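You operate a simulated robot arm through the tools that you are given. There is no shell and no other tool. Be economical: measure what you need, move in short steps, check, and stop when the job is done.

The job below is to be done with a simulated robot arm. You get a single attempt, and the scene is never put back.

JOB
Run the red connector's nut home in the black stand, then lift it out.
Fine: use the blue nut driver; driver and connector end standing where they stood. Set down upright: red connector, blue nut driver.

Only the result counts: the job must be done as asked and must still hold three seconds after the hand-in. Knocking over, shifting, dropping, spilling or breaking anything else fails it.

ROBOT AND FRAMES
A 7-joint arm with a two-finger parallel gripper, fixed in place. Base frame: the origin is at the foot of the arm, x ahead of it, y to its left, z up; the work surface is at about z = 900. Lengths are in mm, angles in rad, forces in N, time in s.
With the tool pointing down near the work surface it reaches from about 300 to 680 mm from the base axis. Its first joint turns from -1.152 to 1.152 rad. Payload 1.57 kg.
The tool frame sits at the grasp point between the pads (the TCP): z along the fingers, y along the line on which they close. The tips reach 30 mm beyond it. Largest opening 110 mm; finger width 24, thickness 12; the body of the gripper, 48 by 112 mm, starts 78 mm behind the TCP.
Orientation is that of the tool frame in the base frame, as a unit quaternion [w, x, y, z]. With the fingers straight down and closing along the base's y, the tool's x points along the base's -x, its y along +y and its z along -z.

CONTROLS
- The arm moves only by the tool send_rows. Its argument "plan" is a list that holds one entry, the list of rows, each a list of 7 numbers: the shift along the tool's x, y, z in units of 50 mm (1.0 is 50 mm), then the turn, a rotation vector about the tool's x, y, z in units of 8 degrees (1.0 is 8 degrees), then the opening, from 0 (shut) to 1 (fully open). In form: [[[x, y, z, rx, ry, rz, fingers], ...]]. A call has 1 to 20 rows; each row shifts and turns the commanded pose from where the row before left it, along the tool's axes as they then stand. A call with a number of a shift or a turn outside -1 to 1 is refused whole. Rows are played at 5 a second. More than 50 mm and 0.15 rad between two rows, or a gripper value outside its range, and nothing of the call is played. A pose out of reach is approached as far as the arm can. The call stops where the force on the tool passes 40 N (or 10 N more than at its start, if that is more) or the arm is blocked; 0.2 s more then pass. The fingers move at their own pace (about 108 mm/s each) and stop on an object; they squeeze with about 26 N. The grip force told is the motor's: it shows also when the fingers shut on nothing. Time passes only in rows, and 0.2 s behind the last, so rows that do not move let the fingers close. The reply holds the time, the measured pose of the TCP, the force on the tool along the base axes, the opening and the grip force, in the units named above and with some noise, with the torque about the TCP (base axes, N m) and any sound that the robot's microphone picked up.
- Cameras (640 x 400 px; columns grow to the right, rows downward): "scene" is fixed at [162.5, -386.8, 1409.3]; the picture's right is [0.80, -0.60, 0.00], its down [-0.31, -0.41, -0.86] and it looks along [0.51, 0.69, -0.51] (base axes); focal length 218 px, centre (320, 200). "wrist" rides on the gripper at [70, 16, -141] in the tool frame; the picture's right is [-0.23, 0.97, 0.00], its down [-0.86, -0.20, -0.48] and it looks along [-0.47, -0.11, 0.88] (tool axes); focal length 222 px, centre (320, 200). There is no depth. A picture from a camera that has moved, and an enlarged one, comes with that camera's place and axes in the base frame and with its lens.
- grab_frame(camera): a new picture of that camera. No time passes.
- close_up(camera, box): a new picture of the part [left, top, right, bottom] of that camera's present view, enlarged. No time passes.
- sign_off(): hands the job in; it is judged then, once.

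Work in short steps. Places have to be worked out from the pictures, the camera data and where the tool is seen: move nearer, look again, correct. Check each grasp and each placing, and mend what went wrong. You have 120 turns and 76 pictures in all, those below and enlarged ones among them. Open the gripper and draw the arm clear of the work before you hand the job in, unless the task says otherwise; then end with one line.

The tools are called as name(argument=value, ...) on one line, values as JSON. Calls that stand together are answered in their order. send_rows: Moves the arm, as the interface text tells. Its arguments: {"type":"object","properties":{"plan":{"type":"array","items":{"type":"array","items":{"type":"array","items":{"type":"number"}}}}},"required":["plan"]} The other tools are called the same way: grab_frame (camera) takes a picture; close_up (camera, box) takes an enlarged picture of a part of a camera's view; sign_off () hands the job in.

At the start:

```text
time: 0.0
ee_pos: [338.9, -91.7, 1279.6]
orientation: [0.001, 0.0, 1.0, 0.0]
wrist_force: [0.0, -0.3, 0.3]
moment: [-0.02, -0.01, -0.01]
grip_width: 110.1
grip_force: 0.1
```

scene: 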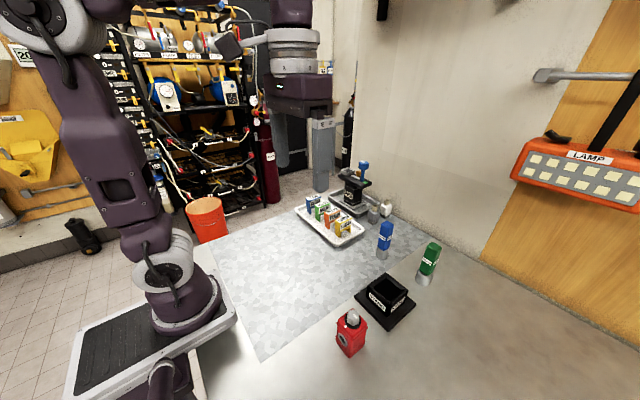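
wrist: 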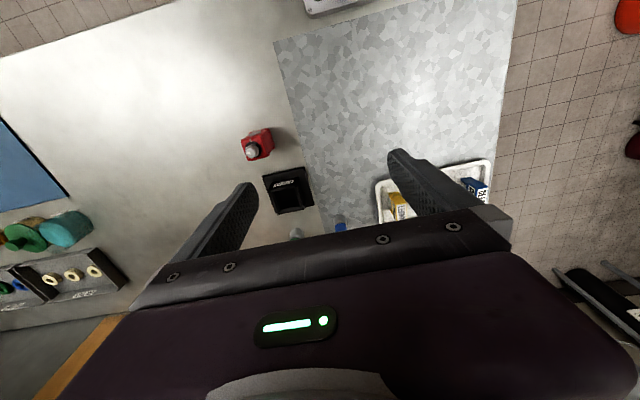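

I see the red connector, black stand, blue and green drivers; I enlarge the work area to read details.

close_up(camera="scene", box=[320, 220, 460, 370])

close_up(camera="scene", box=[290, 150, 410, 250])

close_up(camera="wrist", box=[220, 110, 360, 250])

```text
2.67 times, centred on (390, 295) of scene
camera zoom: at [162.5, -386.8, 1409.3], right [0.8, -0.6, 0.0], down [-0.31, -0.41, -0.86], along [0.51, 0.69, -0.51], focal length 582 px, centre (133, -53)
```

zoom: 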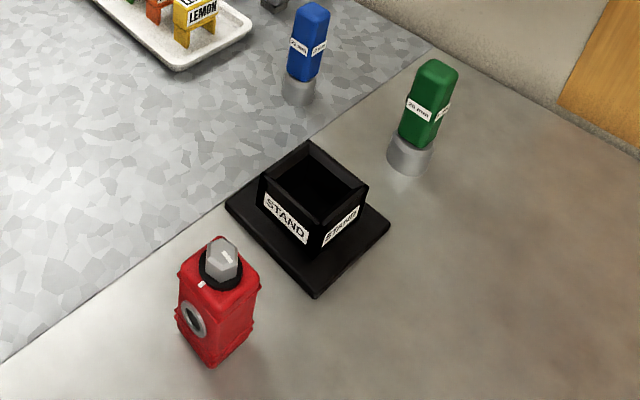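

```text
4.00 times, centred on (350, 200) of scene
camera zoom: at [162.5, -386.8, 1409.3], right [0.8, -0.6, 0.0], down [-0.31, -0.41, -0.86], along [0.51, 0.69, -0.51], focal length 872 px, centre (200, 200)
```

zoom: 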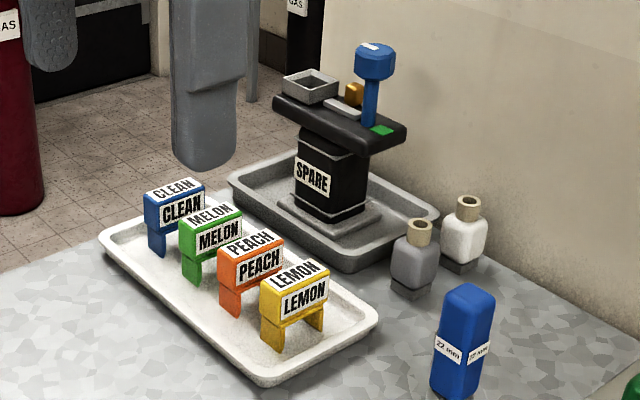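

```text
2.86 times, centred on (290, 180) of wrist
camera zoom: at [271.9, -75.7, 1420.5], right [0.23, 0.97, 0.0], down [0.86, -0.2, 0.48], along [0.47, -0.11, -0.88], focal length 635 px, centre (406, 257)
```

zoom: 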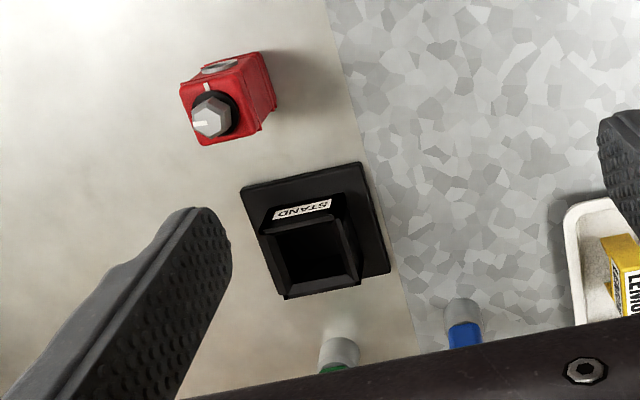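

The nut seems to be at about (358,-228), top z≈1005; stand near (506,-205), blue driver near (618,-103). I move nearer for a precise look at the connector.

send_rows(plan=[[[0.26, -0.6, 0.835, 0, 0, 0, 1], [0.26, -0.6, 0.835, 0, 0, 0, 1], [0.26, -0.6, 0.835, 0, 0, 0, 1], [0.26, -0.6, 0.835, 0, 0, 0, 1]]])

grab_frame(camera="wrist")

```text
refused: row 1 steps farther than a row can; nothing moved
```

```text
70 pictures are left
camera wrist: at [271.9, -75.7, 1420.5], right [0.23, 0.97, 0.0], down [0.86, -0.2, 0.48], along [0.47, -0.11, -0.88], focal length 222 px, centre (320, 200)
```

wrist: 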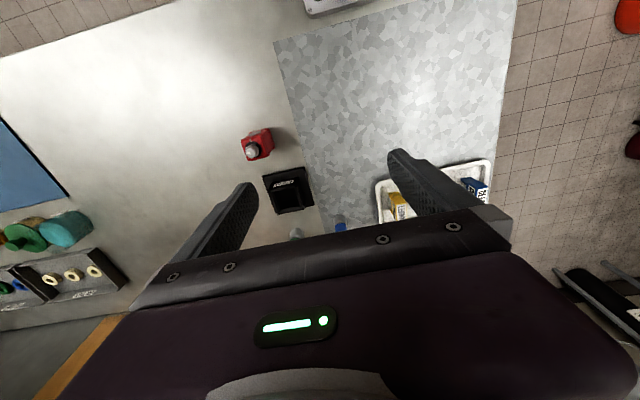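

The step limit is on the combined length, so I split the move into more rows.

send_rows(plan=[[[0.2, -0.48, 0.66, 0, 0, 0, 1], [0.2, -0.48, 0.66, 0, 0, 0, 1], [0.2, -0.48, 0.66, 0, 0, 0, 1], [0.2, -0.48, 0.66, 0, 0, 0, 1], [0.2, -0.48, 0.66, 0, 0, 0, 1]]])

grab_frame(camera="wrist")

```text
time: 1.2
ee_pos: [292.0, -210.7, 1113.1]
orientation: [0.001, 0.0, 1.0, 0.0]
wrist_force: [0.0, -0.1, 0.1]
moment: [-0.01, -0.02, 0.0]
grip_width: 110.1
grip_force: 0.1
```

```text
69 pictures are left
camera wrist: at [224.0, -195.4, 1254.9], right [0.23, 0.97, 0.0], down [0.86, -0.2, 0.48], along [0.47, -0.11, -0.88], focal length 222 px, centre (320, 200)
```

wrist: 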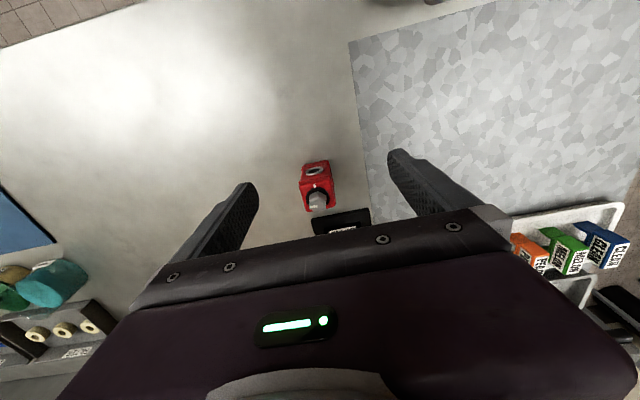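

close_up(camera="wrist", box=[270, 140, 370, 230])

```text
4.44 times, centred on (320, 185) of wrist
camera zoom: at [224.0, -195.4, 1254.9], right [0.23, 0.97, 0.0], down [0.86, -0.2, 0.48], along [0.47, -0.11, -0.88], focal length 987 px, centre (320, 267)
```

zoom: 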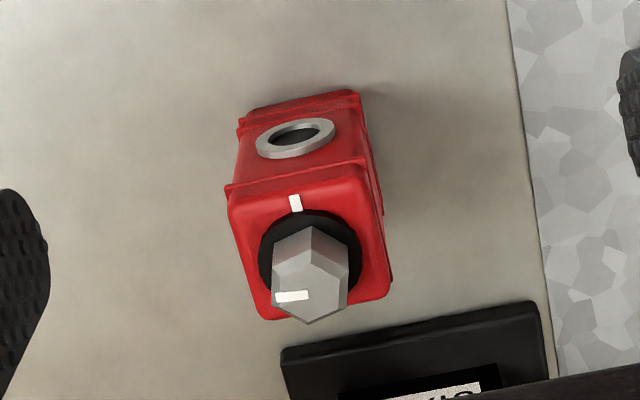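

Connector body is ~43 mm square, aligned with base axes, centre about (366,-232), with the ring face and an index mark on the -x side. Now I look at the stand.

send_rows(plan=[[[-0.95, 0.05, 0, 0, 0, 0, 1], [-0.95, 0.05, 0, 0, 0, 0, 1], [-0.9, 0.05, 0, 0, 0, 0, 1]]])

close_up(camera="wrist", box=[240, 110, 400, 210])

close_up(camera="scene", box=[330, 250, 430, 360])

```text
time: 2.0
ee_pos: [433.3, -204.0, 1115.0]
orientation: [-0.001, 0.0, 1.0, 0.0]
wrist_force: [0.7, -0.1, 0.6]
moment: [-0.02, 0.01, -0.02]
grip_width: 109.9
grip_force: 0.1
```

```text
4.00 times, centred on (320, 160) of wrist
camera zoom: at [364.8, -188.6, 1256.4], right [0.23, 0.97, 0.0], down [0.86, -0.2, 0.48], along [0.47, -0.11, -0.88], focal length 888 px, centre (320, 360)
```

zoom: 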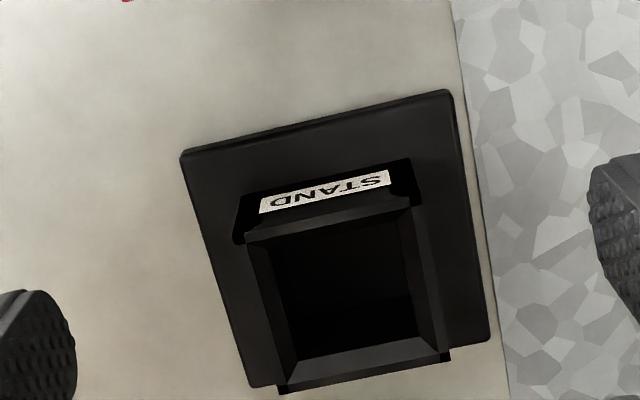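

```text
3.64 times, centred on (380, 305) of scene
camera zoom: at [162.5, -386.8, 1409.3], right [0.8, -0.6, 0.0], down [-0.31, -0.41, -0.86], along [0.51, 0.69, -0.51], focal length 793 px, centre (102, -182)
```

zoom: 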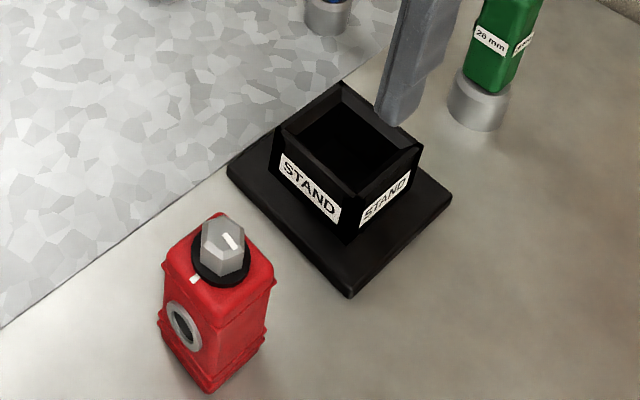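

Stand: plate centre ≈(502,-210), box ~63 mm square, rim z≈957, opening with a chamfer about 45 mm. Next I view the blue driver.

send_rows(plan=[[[-0.6, 0.5, 0, 0, 0, 0, 1], [-0.6, 0.5, 0, 0, 0, 0, 1], [-0.6, 0.5, 0, 0, 0, 0, 1], [-0.4, 0.4, 0, 0, 0, 0, 1]]])

close_up(camera="wrist", box=[240, 110, 400, 210])

```text
time: 3.0
ee_pos: [540.1, -108.3, 1112.3]
orientation: [0.0, 0.0, 1.0, 0.0]
wrist_force: [0.1, -0.6, -0.3]
moment: [0.02, 0.01, 0.01]
grip_width: 109.9
grip_force: 0.1
```

```text
4.00 times, centred on (320, 160) of wrist
camera zoom: at [472.1, -91.5, 1253.9], right [0.23, 0.97, 0.0], down [0.86, -0.2, 0.48], along [0.47, -0.11, -0.88], focal length 888 px, centre (320, 360)
```

zoom: 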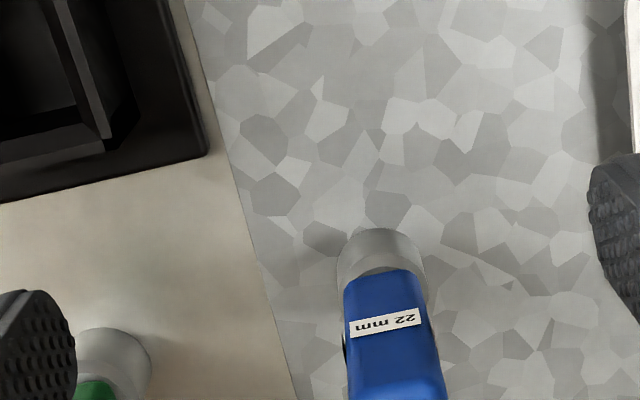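

Blue driver (22 mm) stands near (623,-99). I shift so it's under the TCP for a better look at its axis and rotation.

send_rows(plan=[[[-0.8, 0.1, 0, 0, 0, 0, 1], [-0.7, 0.1, 0, 0, 0, 0, 1]]])

close_up(camera="wrist", box=[240, 120, 400, 220])

close_up(camera="scene", box=[340, 200, 440, 270])

```text
time: 3.6
ee_pos: [618.0, -99.1, 1112.7]
orientation: [-0.001, 0.0, 1.0, 0.0]
wrist_force: [1.1, -0.2, -0.3]
moment: [0.02, -0.01, 0.01]
grip_width: 110.2
grip_force: 0.0
```

```text
4.00 times, centred on (320, 170) of wrist
camera zoom: at [549.2, -83.4, 1254.5], right [0.23, 0.97, 0.0], down [0.86, -0.2, 0.48], along [0.46, -0.11, -0.88], focal length 888 px, centre (320, 320)
```

zoom: 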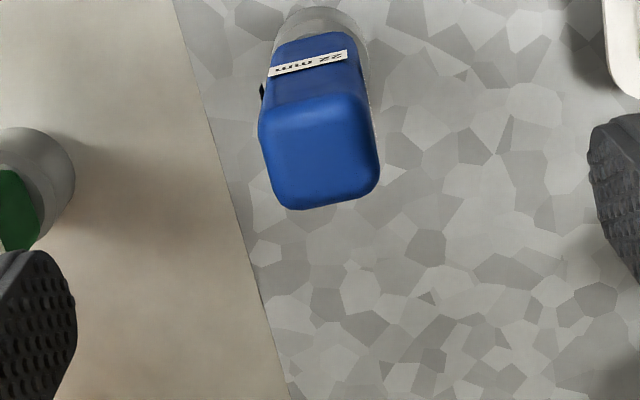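

```text
5.71 times, centred on (390, 235) of scene
camera zoom: at [162.5, -386.8, 1409.3], right [0.8, -0.6, 0.0], down [-0.31, -0.41, -0.86], along [0.51, 0.69, -0.51], focal length 1246 px, centre (-80, 0)
```

zoom: 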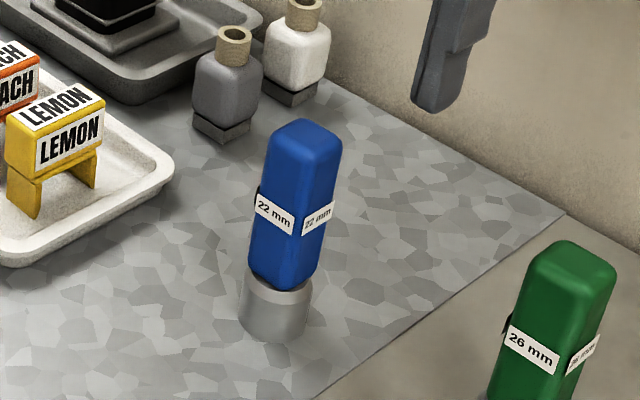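

Driver handle ~30 mm square, axis-aligned, at ≈(622,-100), top z≈1020. Now I move above the connector at the safe height and check centring.

send_rows(plan=[[[0.8367, -0.445, 0, 0, 0, 0, 1], [0.8367, -0.445, 0, 0, 0, 0, 1], [0.8367, -0.445, 0, 0, 0, 0, 1], [0.8367, -0.445, 0, 0, 0, 0, 1], [0.8367, -0.445, 0, 0, 0, 0, 1], [0.8367, -0.445, 0, 0, 0, 0, 1], [0, 0, 0.8, 0, 0, 0, 1], [0, 0, 0, 0, 0, 0, 1]]])

close_up(camera="wrist", box=[220, 130, 420, 255])

close_up(camera="scene", box=[290, 230, 430, 360])

```text
time: 5.4
ee_pos: [365.4, -234.0, 1074.9]
orientation: [0.0, 0.0, 1.0, 0.0]
wrist_force: [-0.2, -0.6, -0.2]
moment: [0.01, 0.0, -0.02]
grip_width: 110.1
grip_force: 0.0
```

```text
3.20 times, centred on (320, 192) of wrist
camera zoom: at [297.8, -218.2, 1216.4], right [0.23, 0.97, 0.0], down [0.85, -0.2, 0.48], along [0.47, -0.11, -0.88], focal length 711 px, centre (320, 224)
```

zoom: 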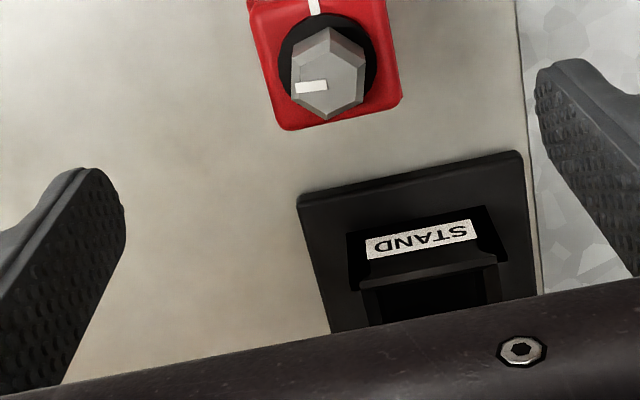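

```text
3.08 times, centred on (360, 295) of scene
camera zoom: at [162.5, -386.8, 1409.3], right [0.8, -0.6, 0.0], down [-0.31, -0.41, -0.86], along [0.51, 0.69, -0.51], focal length 671 px, centre (197, -92)
```

zoom: 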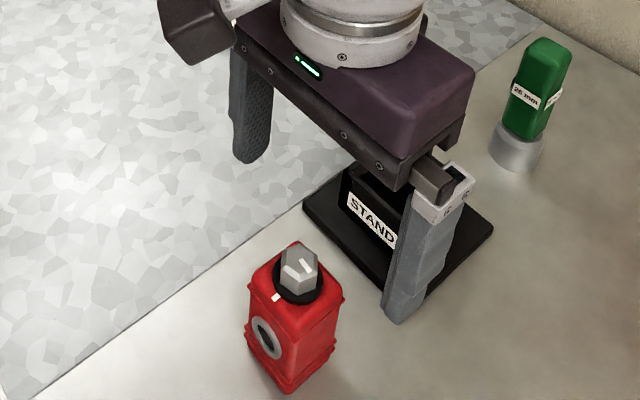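

Centring is within a few mm (connector ≈(363.5,-230.5)). I descend half way with open fingers and look again.

send_rows(plan=[[[0.03, 0.034, 0.75, 0, 0, 0, 1], [0, 0, 0.75, 0, 0, 0, 1], [0, 0, 0, 0, 0, 0, 1]]])

close_up(camera="wrist", box=[220, 110, 420, 235])

close_up(camera="scene", box=[290, 270, 430, 370])

```text
time: 6.2
ee_pos: [364.8, -233.1, 1000.9]
orientation: [0.0, 0.0, 1.0, -0.001]
wrist_force: [-0.4, -0.1, 0.3]
moment: [-0.02, 0.02, -0.02]
grip_width: 110.0
grip_force: 0.0
```

```text
3.20 times, centred on (320, 172) of wrist
camera zoom: at [296.2, -216.8, 1141.8], right [0.23, 0.97, 0.0], down [0.85, -0.2, 0.48], along [0.47, -0.11, -0.88], focal length 711 px, centre (320, 288)
```

zoom: 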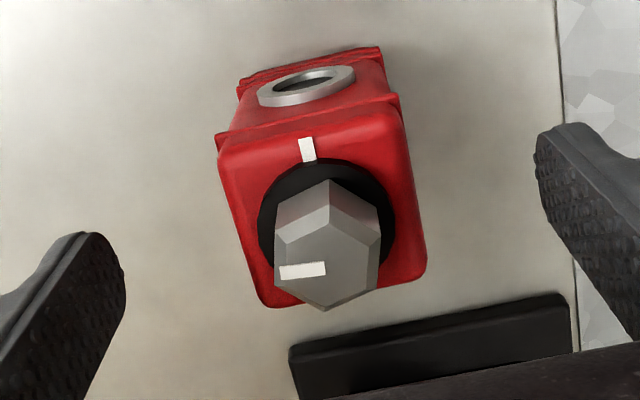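

```text
4.00 times, centred on (360, 320) of scene
camera zoom: at [162.6, -386.8, 1409.3], right [0.8, -0.6, 0.0], down [-0.31, -0.41, -0.86], along [0.51, 0.69, -0.51], focal length 872 px, centre (160, -280)
```

zoom: 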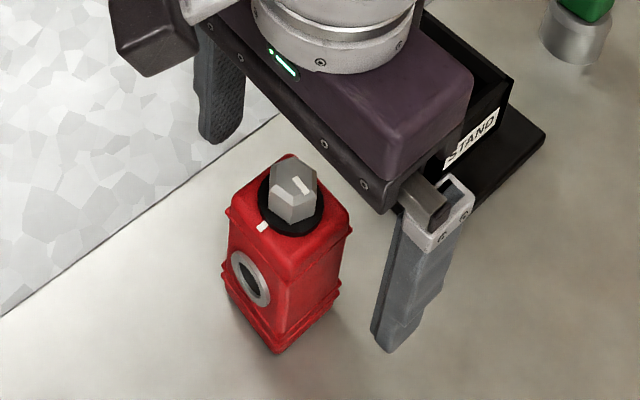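

Gripper straddles the body well (offset ~+2 mm y). I lower to TCP z≈982 (tips ~952, above the stand rim height later) and close.

send_rows(plan=[[[0, 0.036, 0.38, 0, 0, 0, 1], [0, 0, 0, 0, 0, 0, 1], [0, 0, 0, 0, 0, 0, 0.5], [0, 0, 0, 0, 0, 0, 0.3], [0, 0, 0, 0, 0, 0, 0.3], [0, 0, 0, 0, 0, 0, 0.3], [0, 0, 0, 0, 0, 0, 0.3]]])

close_up(camera="wrist", box=[220, 110, 420, 235])

```text
time: 7.8
ee_pos: [363.5, -228.5, 981.2]
orientation: [0.0, 0.0, 1.0, 0.0]
wrist_force: [0.1, 0.0, -0.1]
moment: [0.0, 0.03, 0.01]
grip_width: 43.8
grip_force: 26.1
```

```text
3.20 times, centred on (320, 172) of wrist
camera zoom: at [294.6, -214.2, 1122.5], right [0.23, 0.97, 0.0], down [0.86, -0.2, 0.48], along [0.47, -0.11, -0.88], focal length 711 px, centre (320, 288)
```

zoom: 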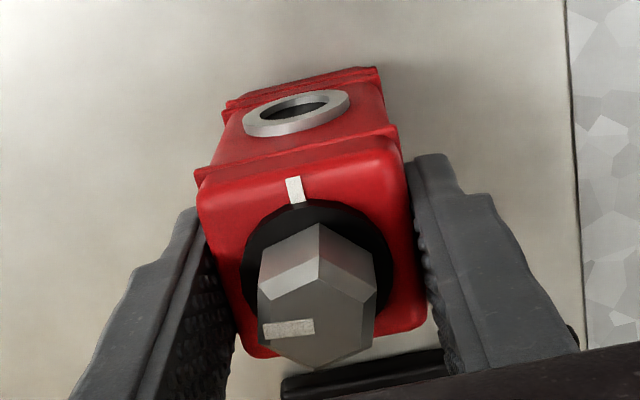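

Body held at 43.8 mm. I lift 80 mm and carry it toward the stand.

send_rows(plan=[[[0, 0, -0.3, 0, 0, 0, 0.3], [0, 0, -0.65, 0, 0, 0, 0.3], [0, 0, -0.65, 0, 0, 0, 0.3], [-0.68, 0.1, 0, 0, 0, 0, 0.3], [-0.68, 0.1, 0, 0, 0, 0, 0.3], [-0.68, 0.1, 0, 0, 0, 0, 0.3], [-0.68, 0.09, 0, 0, 0, 0, 0.3], [0, 0, 0, 0, 0, 0, 0.3], [0, 0, 0, 0, 0, 0, 0.3]]])

close_up(camera="wrist", box=[220, 90, 420, 215])

close_up(camera="scene", box=[320, 220, 450, 330])

```text
time: 9.8
ee_pos: [502.8, -210.5, 1061.9]
orientation: [0.001, 0.0, 1.0, 0.0]
wrist_force: [-0.1, 1.0, -1.3]
moment: [0.0, 0.0, 0.0]
grip_width: 43.5
grip_force: 26.7
```

```text
3.20 times, centred on (320, 152) of wrist
camera zoom: at [434.8, -194.7, 1202.8], right [0.23, 0.97, 0.0], down [0.86, -0.2, 0.48], along [0.47, -0.11, -0.88], focal length 711 px, centre (320, 352)
```

zoom: 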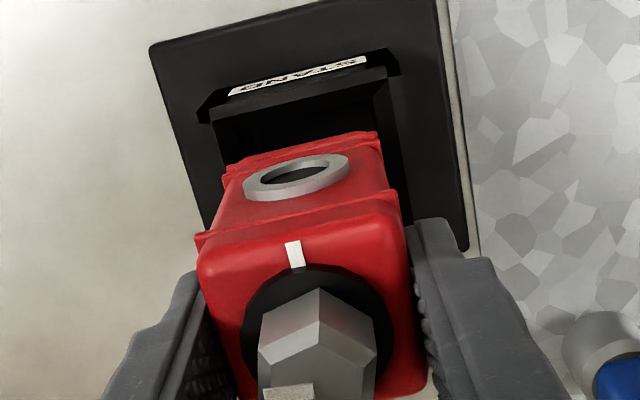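

```text
3.64 times, centred on (385, 275) of scene
camera zoom: at [162.6, -386.8, 1409.3], right [0.8, -0.6, 0.0], down [-0.31, -0.41, -0.86], along [0.51, 0.69, -0.51], focal length 793 px, centre (84, -73)
```

zoom: 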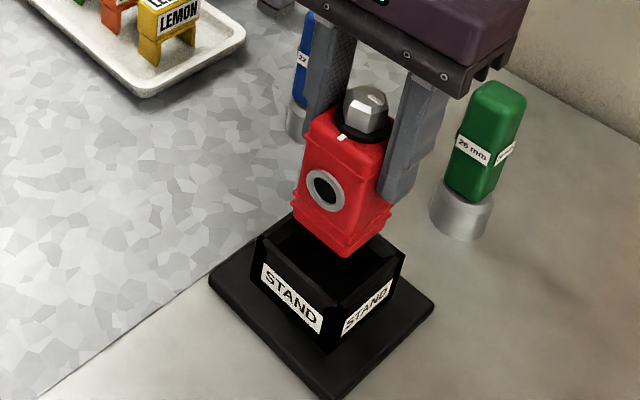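

Relative to the camera the stand centre is ~3.5 mm nearer in x than the held connector; y agrees. I correct x and lower 18 mm to just above the rim, then check.

send_rows(plan=[[[0.07, 0, 0, 0, 0, 0, 0.3], [0, 0, 0.36, 0, 0, 0, 0.3], [0, 0, 0, 0, 0, 0, 0.3]]])

close_up(camera="wrist", box=[240, 90, 400, 190])

close_up(camera="scene", box=[340, 250, 430, 320])

```text
time: 10.6
ee_pos: [498.0, -209.5, 1043.5]
orientation: [0.0, 0.0, 1.0, 0.0]
wrist_force: [-0.3, 0.6, -1.3]
moment: [-0.02, -0.03, 0.01]
grip_width: 43.7
grip_force: 25.8
```

```text
4.00 times, centred on (320, 140) of wrist
camera zoom: at [429.5, -194.0, 1184.9], right [0.23, 0.97, 0.0], down [0.86, -0.2, 0.48], along [0.47, -0.11, -0.88], focal length 888 px, centre (320, 440)
```

zoom: 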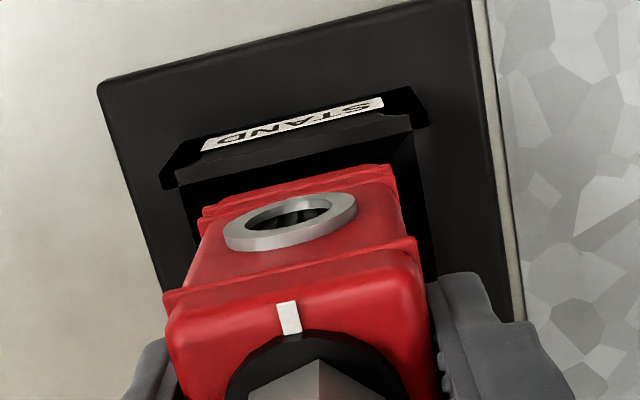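

```text
5.71 times, centred on (385, 285) of scene
camera zoom: at [162.6, -386.8, 1409.3], right [0.8, -0.6, 0.0], down [-0.31, -0.41, -0.86], along [0.51, 0.69, -0.51], focal length 1246 px, centre (-51, -286)
```

zoom: 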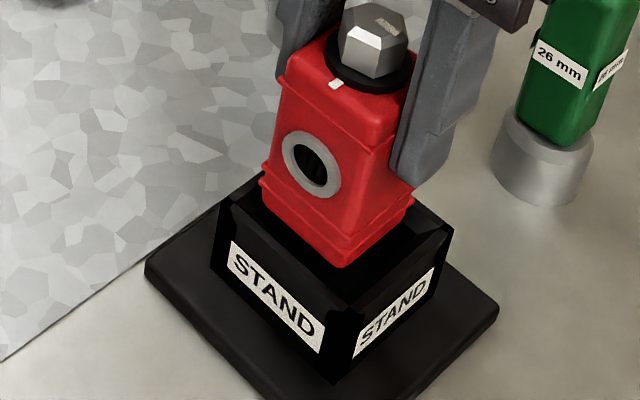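

Bottom sits centred over the opening just above the rim within the chamfer's tolerance. I lower in small steps watching the force.

send_rows(plan=[[[0, 0, 0.2, 0, 0, 0, 0.3], [0, 0, 0.2, 0, 0, 0, 0.3], [0, 0, 0.1, 0, 0, 0, 0.3], [0, 0, 0, 0, 0, 0, 0.3]]])

```text
time: 11.6
ee_pos: [497.0, -208.6, 1016.4]
orientation: [-0.001, 0.0, 1.0, 0.0]
wrist_force: [2.6, -0.7, 0.0]
moment: [-0.05, -0.22, 0.04]
grip_width: 43.7
grip_force: 25.5
```

It is entering, with a light +x push from the wall; I nudge +1 mm in x and continue down.

send_rows(plan=[[[-0.03, 0, 0.1, 0, 0, 0, 0.3], [0, 0, 0.1, 0, 0, 0, 0.3], [0, 0, 0.1, 0, 0, 0, 0.3], [0, 0, 0, 0, 0, 0, 0.3]]])

close_up(camera="scene", box=[340, 250, 430, 320])

```text
time: 12.6
ee_pos: [497.4, -209.2, 1002.6]
orientation: [-0.001, 0.0, 1.0, 0.0]
wrist_force: [0.7, -0.9, -2.3]
moment: [0.05, 0.05, -0.01]
grip_width: 43.7
grip_force: 26.0
```

```text
5.71 times, centred on (385, 285) of scene
camera zoom: at [162.6, -386.8, 1409.3], right [0.8, -0.6, 0.0], down [-0.31, -0.41, -0.86], along [0.51, 0.69, -0.51], focal length 1246 px, centre (-51, -286)
```

zoom: 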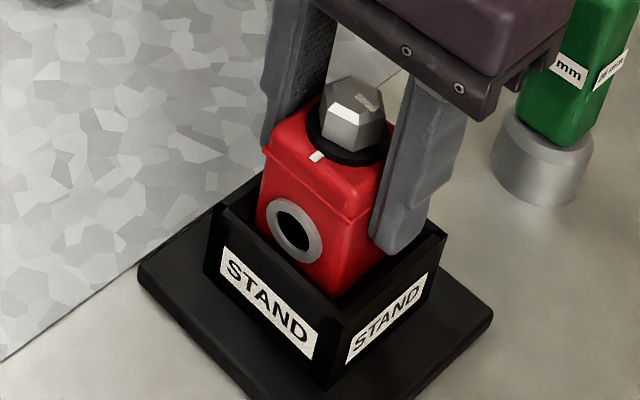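

The picture shows the light stand was pushed ~4–5 mm toward -x during entry; I'll push it back once seated. I continue lowering gently to the floor contact.

send_rows(plan=[[[-0.01, 0, 0.06, 0, 0, 0, 0.3], [0, 0, 0.06, 0, 0, 0, 0.3], [0, 0, 0.04, 0, 0, 0, 0.3], [0, 0, 0, 0, 0, 0, 0.3]]])

```text
time: 13.6
ee_pos: [498.5, -208.4, 994.5]
orientation: [0.0, 0.0, 1.0, 0.0]
wrist_force: [0.2, 0.2, -1.8]
moment: [0.0, 0.02, 0.01]
grip_width: 43.8
grip_force: 25.9
```

send_rows(plan=[[[0, 0, 0.04, 0, 0, 0, 0.3], [0, 0, 0.04, 0, 0, 0, 0.3], [0, 0, 0, 0, 0, 0, 0.3]]])

```text
time: 14.4
ee_pos: [498.7, -210.4, 990.9]
orientation: [0.002, -0.001, 1.0, -0.001]
wrist_force: [2.6, 3.1, 23.8]
moment: [0.18, -0.16, -0.01]
grip_width: 44.1
grip_force: 26.0
```

Seated on the floor (24 N up). I unload 2 mm and push the stand back +x by ~5 mm, then compare with the earlier picture.

send_rows(plan=[[[0, 0, -0.05, 0, 0, 0, 0.3], [-0.05, 0, 0, 0, 0, 0, 0.3], [-0.05, 0, 0, 0, 0, 0, 0.3], [0, 0, 0, 0, 0, 0, 0.3]]])

close_up(camera="scene", box=[340, 250, 430, 320])

```text
time: 15.4
ee_pos: [503.3, -209.5, 991.6]
orientation: [0.0, 0.0, 1.0, 0.001]
wrist_force: [-6.3, -1.1, -1.4]
moment: [0.03, 0.24, 0.03]
grip_width: 43.8
grip_force: 25.3
```

```text
5.71 times, centred on (385, 285) of scene
camera zoom: at [162.4, -386.8, 1409.3], right [0.8, -0.6, 0.0], down [-0.31, -0.41, -0.86], along [0.51, 0.69, -0.51], focal length 1246 px, centre (-51, -286)
```

zoom: 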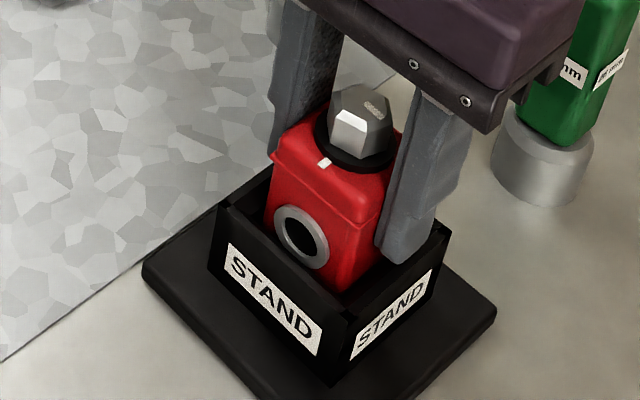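

Most of the shift is undone; about 2 mm more in x to go.

send_rows(plan=[[[-0.045, 0.01, 0, 0, 0, 0, 0.3], [0, 0, 0, 0, 0, 0, 0.3], [0, 0, 0, 0, 0, 0, 0.3]]])

close_up(camera="scene", box=[340, 250, 430, 320])

```text
time: 16.2
ee_pos: [505.8, -210.0, 992.8]
orientation: [-0.001, 0.0, 1.0, -0.001]
wrist_force: [-7.1, -1.8, 1.2]
moment: [-0.07, 0.2, -0.04]
grip_width: 43.6
grip_force: 25.8
```

```text
5.71 times, centred on (385, 285) of scene
camera zoom: at [162.3, -386.8, 1409.3], right [0.8, -0.6, 0.0], down [-0.31, -0.41, -0.86], along [0.51, 0.69, -0.51], focal length 1246 px, centre (-51, -286)
```

zoom: 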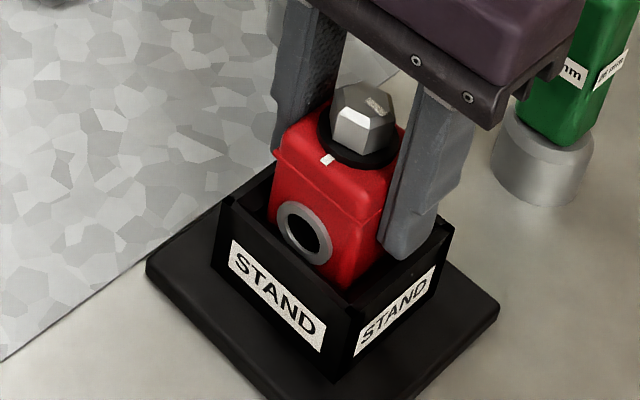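

Stand matches its original place within ~1 mm. I release and rise clear, then look at the seated connector.

send_rows(plan=[[[0.012, 0, 0, 0, 0, 0, 0.3], [0, 0, 0, 0, 0, 0, 0.6], [0, 0, 0, 0, 0, 0, 0.6], [0, 0, -0.6, 0, 0, 0, 0.6], [0, 0, -0.9, 0, 0, 0, 0.8], [0, 0, -0.9, 0, 0, 0, 1], [0, 0, 0, 0, 0, 0, 1]]])

close_up(camera="scene", box=[340, 250, 430, 320])

close_up(camera="wrist", box=[240, 110, 400, 210])

```text
time: 17.8
ee_pos: [504.4, -209.8, 1111.6]
orientation: [0.0, 0.0, 1.0, 0.0]
wrist_force: [-0.8, -0.2, -0.3]
moment: [0.0, -0.02, 0.0]
grip_width: 110.0
grip_force: 0.0
```

```text
5.71 times, centred on (385, 285) of scene
camera zoom: at [162.5, -386.8, 1409.3], right [0.8, -0.6, 0.0], down [-0.31, -0.41, -0.86], along [0.51, 0.69, -0.51], focal length 1246 px, centre (-51, -286)
```

zoom: 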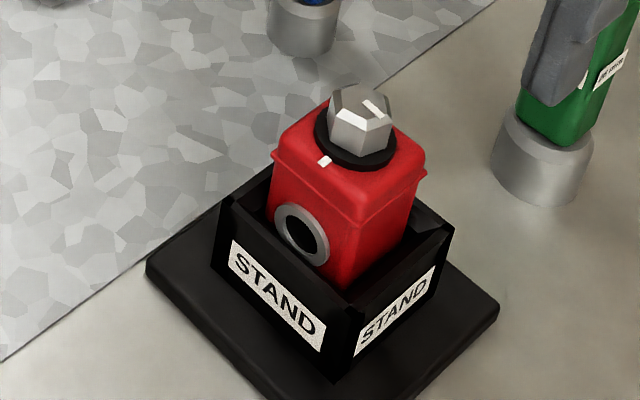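

```text
4.00 times, centred on (320, 160) of wrist
camera zoom: at [436.4, -193.5, 1253.5], right [0.23, 0.97, 0.0], down [0.86, -0.2, 0.48], along [0.47, -0.11, -0.88], focal length 888 px, centre (320, 360)
```

zoom: 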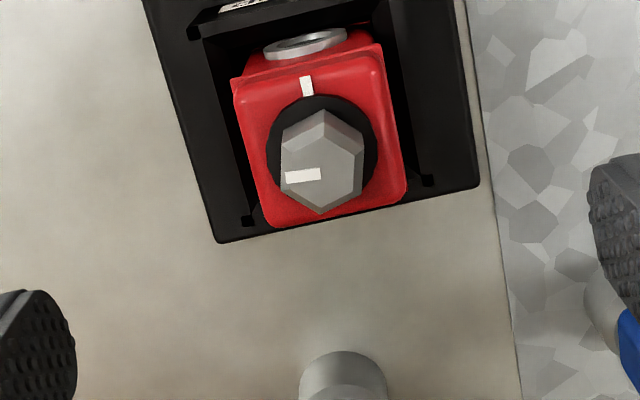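

Connector stands squarely in the stand. The nut mark points to -y while the body mark is at -x. Now I go above the blue driver and descend partway with open fingers.

send_rows(plan=[[[-0.589, 0.541, 0, 0, 0, 0, 1], [-0.589, 0.541, 0, 0, 0, 0, 1], [-0.589, 0.541, 0, 0, 0, 0, 1], [-0.589, 0.541, 0, 0, 0, 0, 1], [0, 0, 0.9, 0, 0, 0, 1], [0, 0, 0, 0, 0, 0, 1]]])

close_up(camera="wrist", box=[220, 110, 420, 235])

```text
time: 19.2
ee_pos: [619.5, -99.3, 1067.3]
orientation: [0.001, 0.0, 1.0, 0.0]
wrist_force: [0.2, 0.5, 0.7]
moment: [-0.01, 0.01, 0.02]
grip_width: 109.9
grip_force: 0.1
```

```text
3.20 times, centred on (320, 172) of wrist
camera zoom: at [550.9, -83.1, 1208.0], right [0.23, 0.97, 0.0], down [0.86, -0.2, 0.48], along [0.47, -0.11, -0.88], focal length 711 px, centre (320, 288)
```

zoom: 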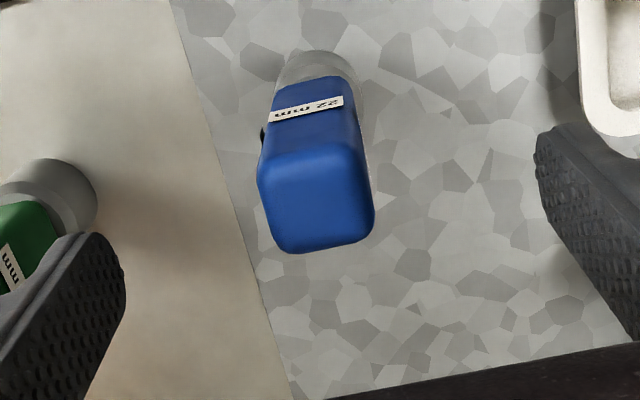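

Driver is ~+3 mm x, -1.5 mm y from the TCP. I correct, lower to z≈988 and close.

send_rows(plan=[[[-0.06, -0.03, 0.5, 0, 0, 0, 1], [0, 0, 0.6, 0, 0, 0, 1], [0, 0, 0.48, 0, 0, 0, 1], [0, 0, 0, 0, 0, 0, 1]]])

grab_frame(camera="wrist")

close_up(camera="scene", box=[330, 190, 450, 270])

```text
time: 20.2
ee_pos: [623.8, -103.4, 988.2]
orientation: [0.0, 0.0, 1.0, 0.0]
wrist_force: [-0.5, 0.2, 0.4]
moment: [-0.01, 0.03, 0.0]
grip_width: 109.7
grip_force: 0.2
```

```text
47 pictures are left
camera wrist: at [555.7, -85.9, 1130.2], right [0.23, 0.97, 0.0], down [0.86, -0.2, 0.48], along [0.47, -0.11, -0.88], focal length 222 px, centre (320, 200)
```

wrist: 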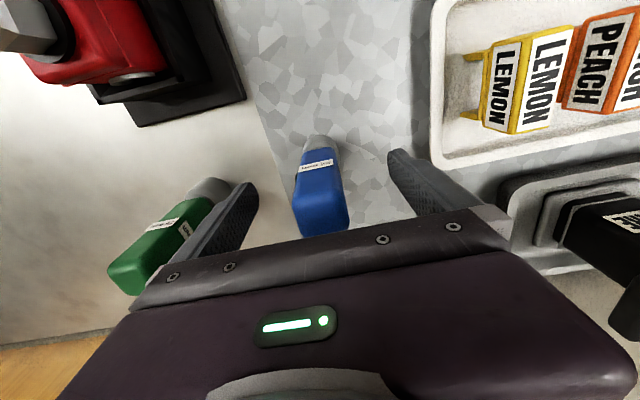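

```text
5.00 times, centred on (390, 230) of scene
camera zoom: at [162.6, -386.8, 1409.3], right [0.8, -0.6, 0.0], down [-0.31, -0.41, -0.86], along [0.51, 0.69, -0.51], focal length 1090 px, centre (-30, 50)
```

zoom: 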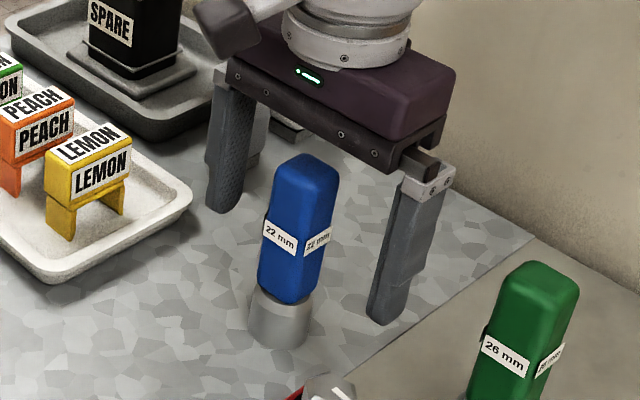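

In the wrist view the driver axis passes through the TCP point, centred between the fingers. I close on the handle.

send_rows(plan=[[[0, 0, 0, 0, 0, 0, 0.5], [0, 0, 0, 0, 0, 0, 0.2], [0, 0, 0, 0, 0, 0, 0.15], [0, 0, 0, 0, 0, 0, 0.15], [0, 0, 0, 0, 0, 0, 0.15]]])

close_up(camera="wrist", box=[220, 110, 420, 235])

close_up(camera="scene", box=[330, 190, 450, 270])

```text
time: 21.4
ee_pos: [624.6, -101.3, 988.6]
orientation: [0.0, 0.0, 1.0, 0.0]
wrist_force: [0.7, 1.3, 1.7]
moment: [0.11, 0.06, -0.02]
grip_width: 29.7
grip_force: 26.1
```

```text
3.20 times, centred on (320, 172) of wrist
camera zoom: at [555.7, -85.9, 1130.6], right [0.23, 0.97, 0.0], down [0.85, -0.2, 0.48], along [0.47, -0.11, -0.88], focal length 711 px, centre (320, 288)
```

zoom: 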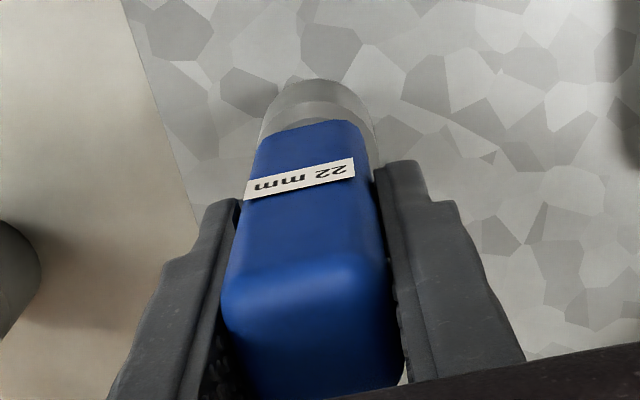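

```text
5.00 times, centred on (390, 230) of scene
camera zoom: at [162.5, -386.8, 1409.3], right [0.8, -0.6, 0.0], down [-0.31, -0.41, -0.86], along [0.51, 0.69, -0.51], focal length 1090 px, centre (-30, 50)
```

zoom: 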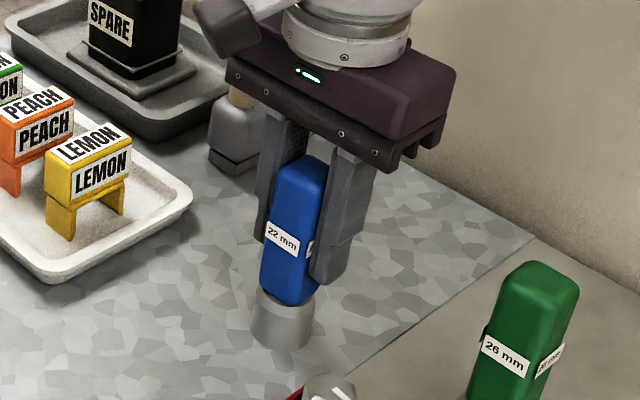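

Handle held (29.7 mm). I lift 125 mm and carry the driver above the nut at ≈(506,-209).

send_rows(plan=[[[0, 0, -0.5, 0, 0, 0, 0.15], [0, 0, -1, 0, 0, 0, 0.15], [0, 0, -1, 0, 0, 0, 0.15], [0.597, -0.5345, 0, 0, 0, 0, 0.15], [0.597, -0.5345, 0, 0, 0, 0, 0.15], [0.597, -0.5345, 0, 0, 0, 0, 0.15], [0.597, -0.5345, 0, 0, 0, 0, 0.15], [0, 0, 0, 0, 0, 0, 0.15], [0, 0, 0, 0, 0, 0, 0.15]]])

close_up(camera="scene", box=[330, 210, 450, 320])

close_up(camera="wrist", box=[220, 90, 420, 215])

```text
time: 23.4
ee_pos: [503.0, -209.9, 1111.3]
orientation: [0.0, -0.001, 1.0, 0.0]
wrist_force: [0.1, 0.2, 0.0]
moment: [0.06, -0.1, -0.01]
grip_width: 29.9
grip_force: 26.0
```

```text
3.64 times, centred on (390, 265) of scene
camera zoom: at [162.5, -386.8, 1409.3], right [0.8, -0.6, 0.0], down [-0.31, -0.41, -0.86], along [0.51, 0.69, -0.51], focal length 793 px, centre (66, -36)
```

zoom: 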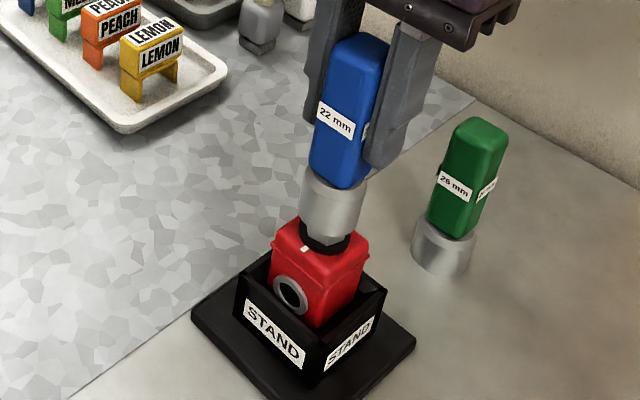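

```text
3.20 times, centred on (320, 152) of wrist
camera zoom: at [434.9, -193.1, 1252.7], right [0.23, 0.97, 0.0], down [0.85, -0.2, 0.48], along [0.47, -0.11, -0.88], focal length 711 px, centre (320, 352)
```

zoom: 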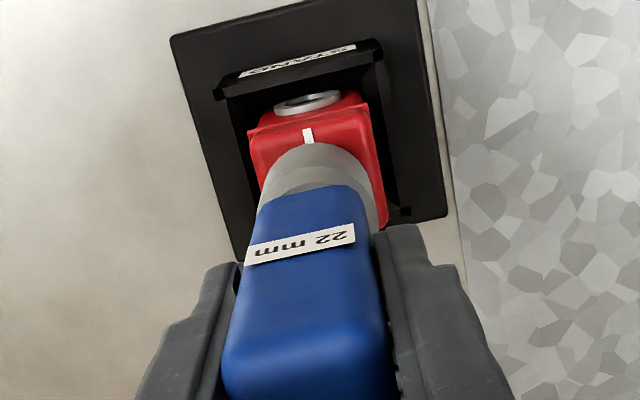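

I zoom in to judge how socket and nut line up before lowering.

close_up(camera="scene", box=[365, 240, 415, 300])

close_up(camera="wrist", box=[285, 105, 355, 165])

```text
6.67 times, centred on (390, 270) of scene
camera zoom: at [162.5, -386.8, 1409.3], right [0.8, -0.6, 0.0], down [-0.31, -0.41, -0.86], along [0.51, 0.69, -0.51], focal length 1454 px, centre (-147, -267)
```

zoom: 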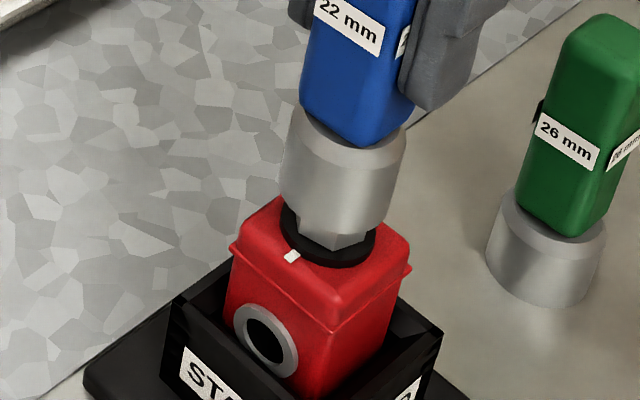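

```text
6.67 times, centred on (320, 135) of wrist
camera zoom: at [434.9, -193.1, 1252.7], right [0.23, 0.97, 0.0], down [0.85, -0.2, 0.48], along [0.47, -0.11, -0.88], focal length 1481 px, centre (320, 633)
```

zoom: 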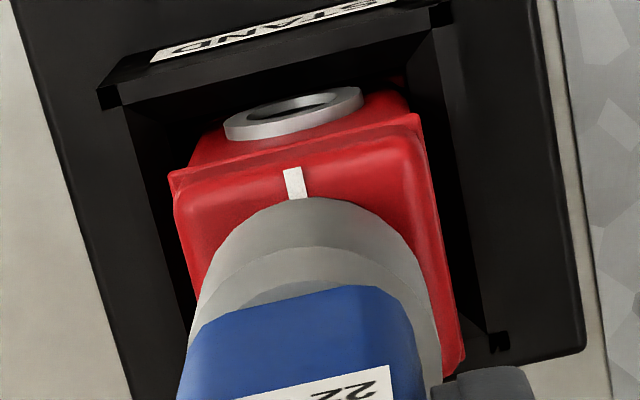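

Lateral alignment appears within ~1–2 mm (shift +1 mm x). I lower in small steps watching for contact.

send_rows(plan=[[[-0.02, 0, 0.1, 0, 0, 0, 0.15], [0, 0, 0.1, 0, 0, 0, 0.15], [0, 0, 0, 0, 0, 0, 0.15]]])

close_up(camera="scene", box=[365, 240, 415, 300])

```text
time: 24.2
ee_pos: [506.8, -210.5, 1102.0]
orientation: [0.0, 0.0, 1.0, 0.0]
wrist_force: [-0.8, -0.2, -1.4]
moment: [0.03, 0.02, 0.0]
grip_width: 29.6
grip_force: 26.2
```

```text
6.67 times, centred on (390, 270) of scene
camera zoom: at [162.6, -386.8, 1409.3], right [0.8, -0.6, 0.0], down [-0.31, -0.41, -0.86], along [0.51, 0.69, -0.51], focal length 1454 px, centre (-147, -267)
```

zoom: 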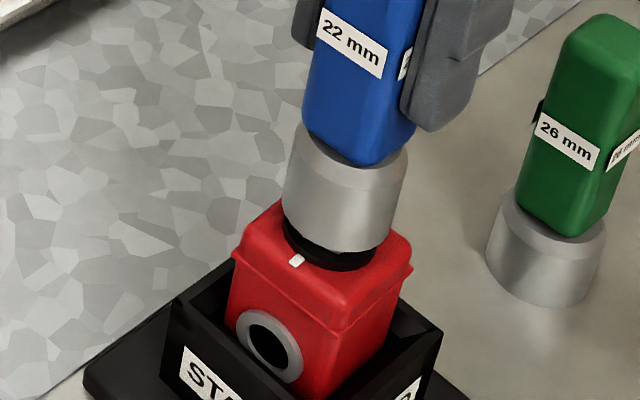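

Still free. Continue down in 3–4 mm steps.

send_rows(plan=[[[0, 0, 0.06, 0, 0, 0, 0.15], [0, 0, 0.06, 0, 0, 0, 0.15], [0, 0, 0.06, 0, 0, 0, 0.15], [0, 0, 0, 0, 0, 0, 0.15]]])

close_up(camera="scene", box=[365, 240, 415, 300])

```text
time: 25.2
ee_pos: [506.7, -208.8, 1094.0]
orientation: [0.001, 0.0, 1.0, -0.001]
wrist_force: [-3.8, 0.0, 21.1]
moment: [0.05, 0.36, 0.03]
grip_width: 29.5
grip_force: 26.0
```

```text
6.67 times, centred on (390, 270) of scene
camera zoom: at [162.1, -386.6, 1409.4], right [0.8, -0.6, 0.0], down [-0.31, -0.41, -0.86], along [0.51, 0.69, -0.51], focal length 1454 px, centre (-147, -267)
```

zoom: 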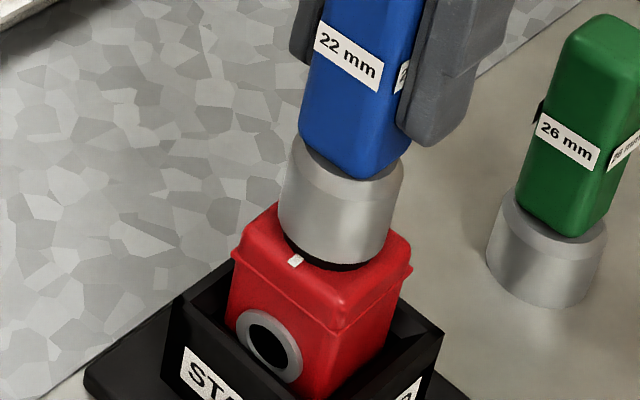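

Contact at 21 N, bottom ~1006. Either engaged or resting on the nut; I turn clockwise (seen from above) 16° to see torque/drop.

send_rows(plan=[[[0, 0, 0, 0, 0, 0.5, 0.15], [0, 0, 0, 0, 0, 0.5, 0.15], [0, 0, 0, 0, 0, 0.5, 0.15], [0, 0, 0, 0, 0, 0.5, 0.15], [0, 0, 0, 0, 0, 0, 0.15]]])

close_up(camera="scene", box=[365, 240, 415, 300])

```text
time: 26.4
ee_pos: [506.7, -208.3, 1092.9]
orientation: [0.0, 0.14, 0.99, 0.001]
wrist_force: [1.4, -6.3, 15.5]
moment: [-0.49, -0.08, 0.03]
grip_width: 29.8
grip_force: 26.1
```

```text
6.67 times, centred on (390, 270) of scene
camera zoom: at [162.3, -386.8, 1409.3], right [0.8, -0.6, 0.0], down [-0.31, -0.41, -0.86], along [0.51, 0.69, -0.51], focal length 1454 px, centre (-147, -267)
```

zoom: 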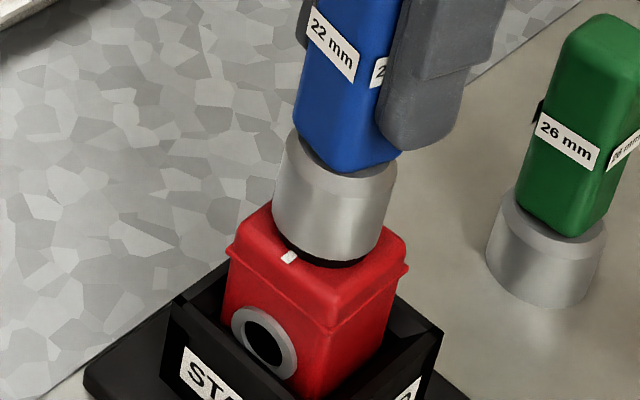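

Socket sits down over the nut (only a thin collar sliver shows), so it's engaged; torque low. I ease the lateral load and keep turning clockwise.

send_rows(plan=[[[0, -0.02, 0, 0, 0, 0.6, 0.15], [0, 0, 0, 0, 0, 0.8, 0.15], [0, 0, 0, 0, 0, 0.8, 0.15], [0, 0, 0, 0, 0, 0.8, 0.15], [0, 0, 0, 0, 0, 0, 0.15]]])

close_up(camera="scene", box=[365, 240, 415, 300])

```text
time: 27.6
ee_pos: [505.9, -209.8, 1093.9]
orientation: [0.001, 0.343, 0.939, 0.0]
wrist_force: [-3.1, -5.1, 9.4]
moment: [-0.39, 0.32, 0.02]
grip_width: 29.6
grip_force: 26.2
```

```text
6.67 times, centred on (390, 270) of scene
camera zoom: at [162.3, -386.9, 1409.3], right [0.8, -0.6, 0.0], down [-0.31, -0.41, -0.86], along [0.51, 0.69, -0.51], focal length 1454 px, centre (-147, -267)
```

zoom: 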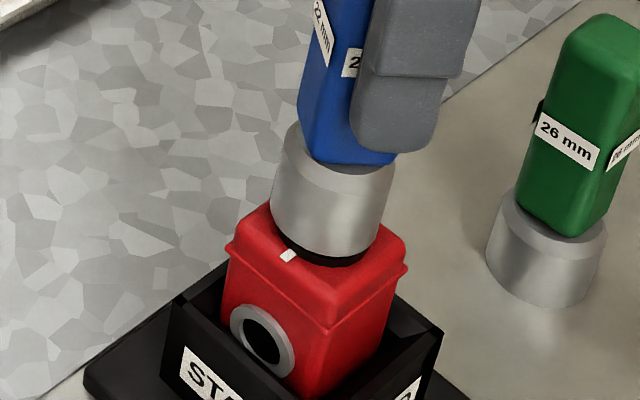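

Turned 40° with little torque. I continue clockwise to ~88°, pressing slightly.

send_rows(plan=[[[0, 0, 0.01, 0, 0, 1, 0.15], [0, 0, 0.01, 0, 0, 1, 0.15], [0, 0, 0, 0, 0, 1, 0.15], [0, 0, 0, 0, 0, 1, 0.15], [0, 0, 0, 0, 0, 1, 0.15], [0, 0, 0, 0, 0, 1, 0.15], [0, 0, 0, 0, 0, 0, 0.15]]])

close_up(camera="scene", box=[365, 240, 415, 300])

```text
time: 29.2
ee_pos: [505.1, -209.5, 1093.9]
orientation: [-0.001, 0.695, 0.719, 0.0]
wrist_force: [-6.2, -4.9, 15.3]
moment: [-0.46, 0.71, 0.01]
grip_width: 29.8
grip_force: 26.1
```

```text
6.67 times, centred on (390, 270) of scene
camera zoom: at [162.1, -386.9, 1409.4], right [0.8, -0.6, 0.0], down [-0.31, -0.41, -0.86], along [0.51, 0.69, -0.51], focal length 1454 px, centre (-147, -267)
```

zoom: 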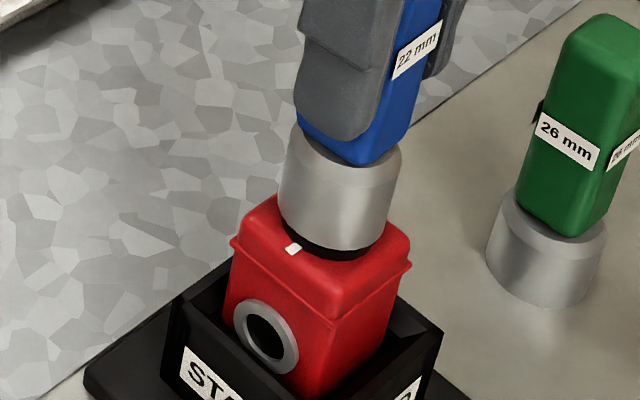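

Torque is still ~0, so I need to see whether the nut turned. I lift the driver 35 mm and shift aside to inspect the nut mark.

send_rows(plan=[[[0, 0, -0.5, 0, 0, 0, 0.15], [0, 0, -0.5, 0, 0, 0, 0.15], [-0.8, 0, 0, 0, 0, 0, 0.15], [0, 0, 0, 0, 0, 0, 0.15]]])

close_up(camera="scene", box=[350, 225, 430, 300])

```text
time: 30.2
ee_pos: [508.6, -251.3, 1144.4]
orientation: [0.0, 0.695, 0.719, 0.0]
wrist_force: [0.2, -0.2, -2.2]
moment: [0.0, 0.0, -0.02]
grip_width: 29.7
grip_force: 26.1
```

```text
5.33 times, centred on (390, 262) of scene
camera zoom: at [162.6, -386.8, 1409.3], right [0.8, -0.6, 0.0], down [-0.31, -0.41, -0.86], along [0.51, 0.69, -0.51], focal length 1163 px, centre (-53, -133)
```

zoom: 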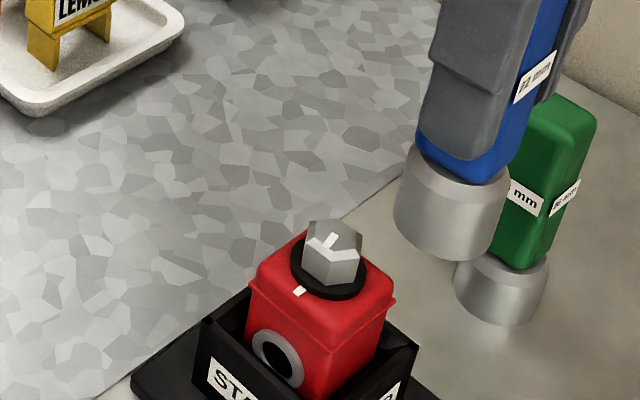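

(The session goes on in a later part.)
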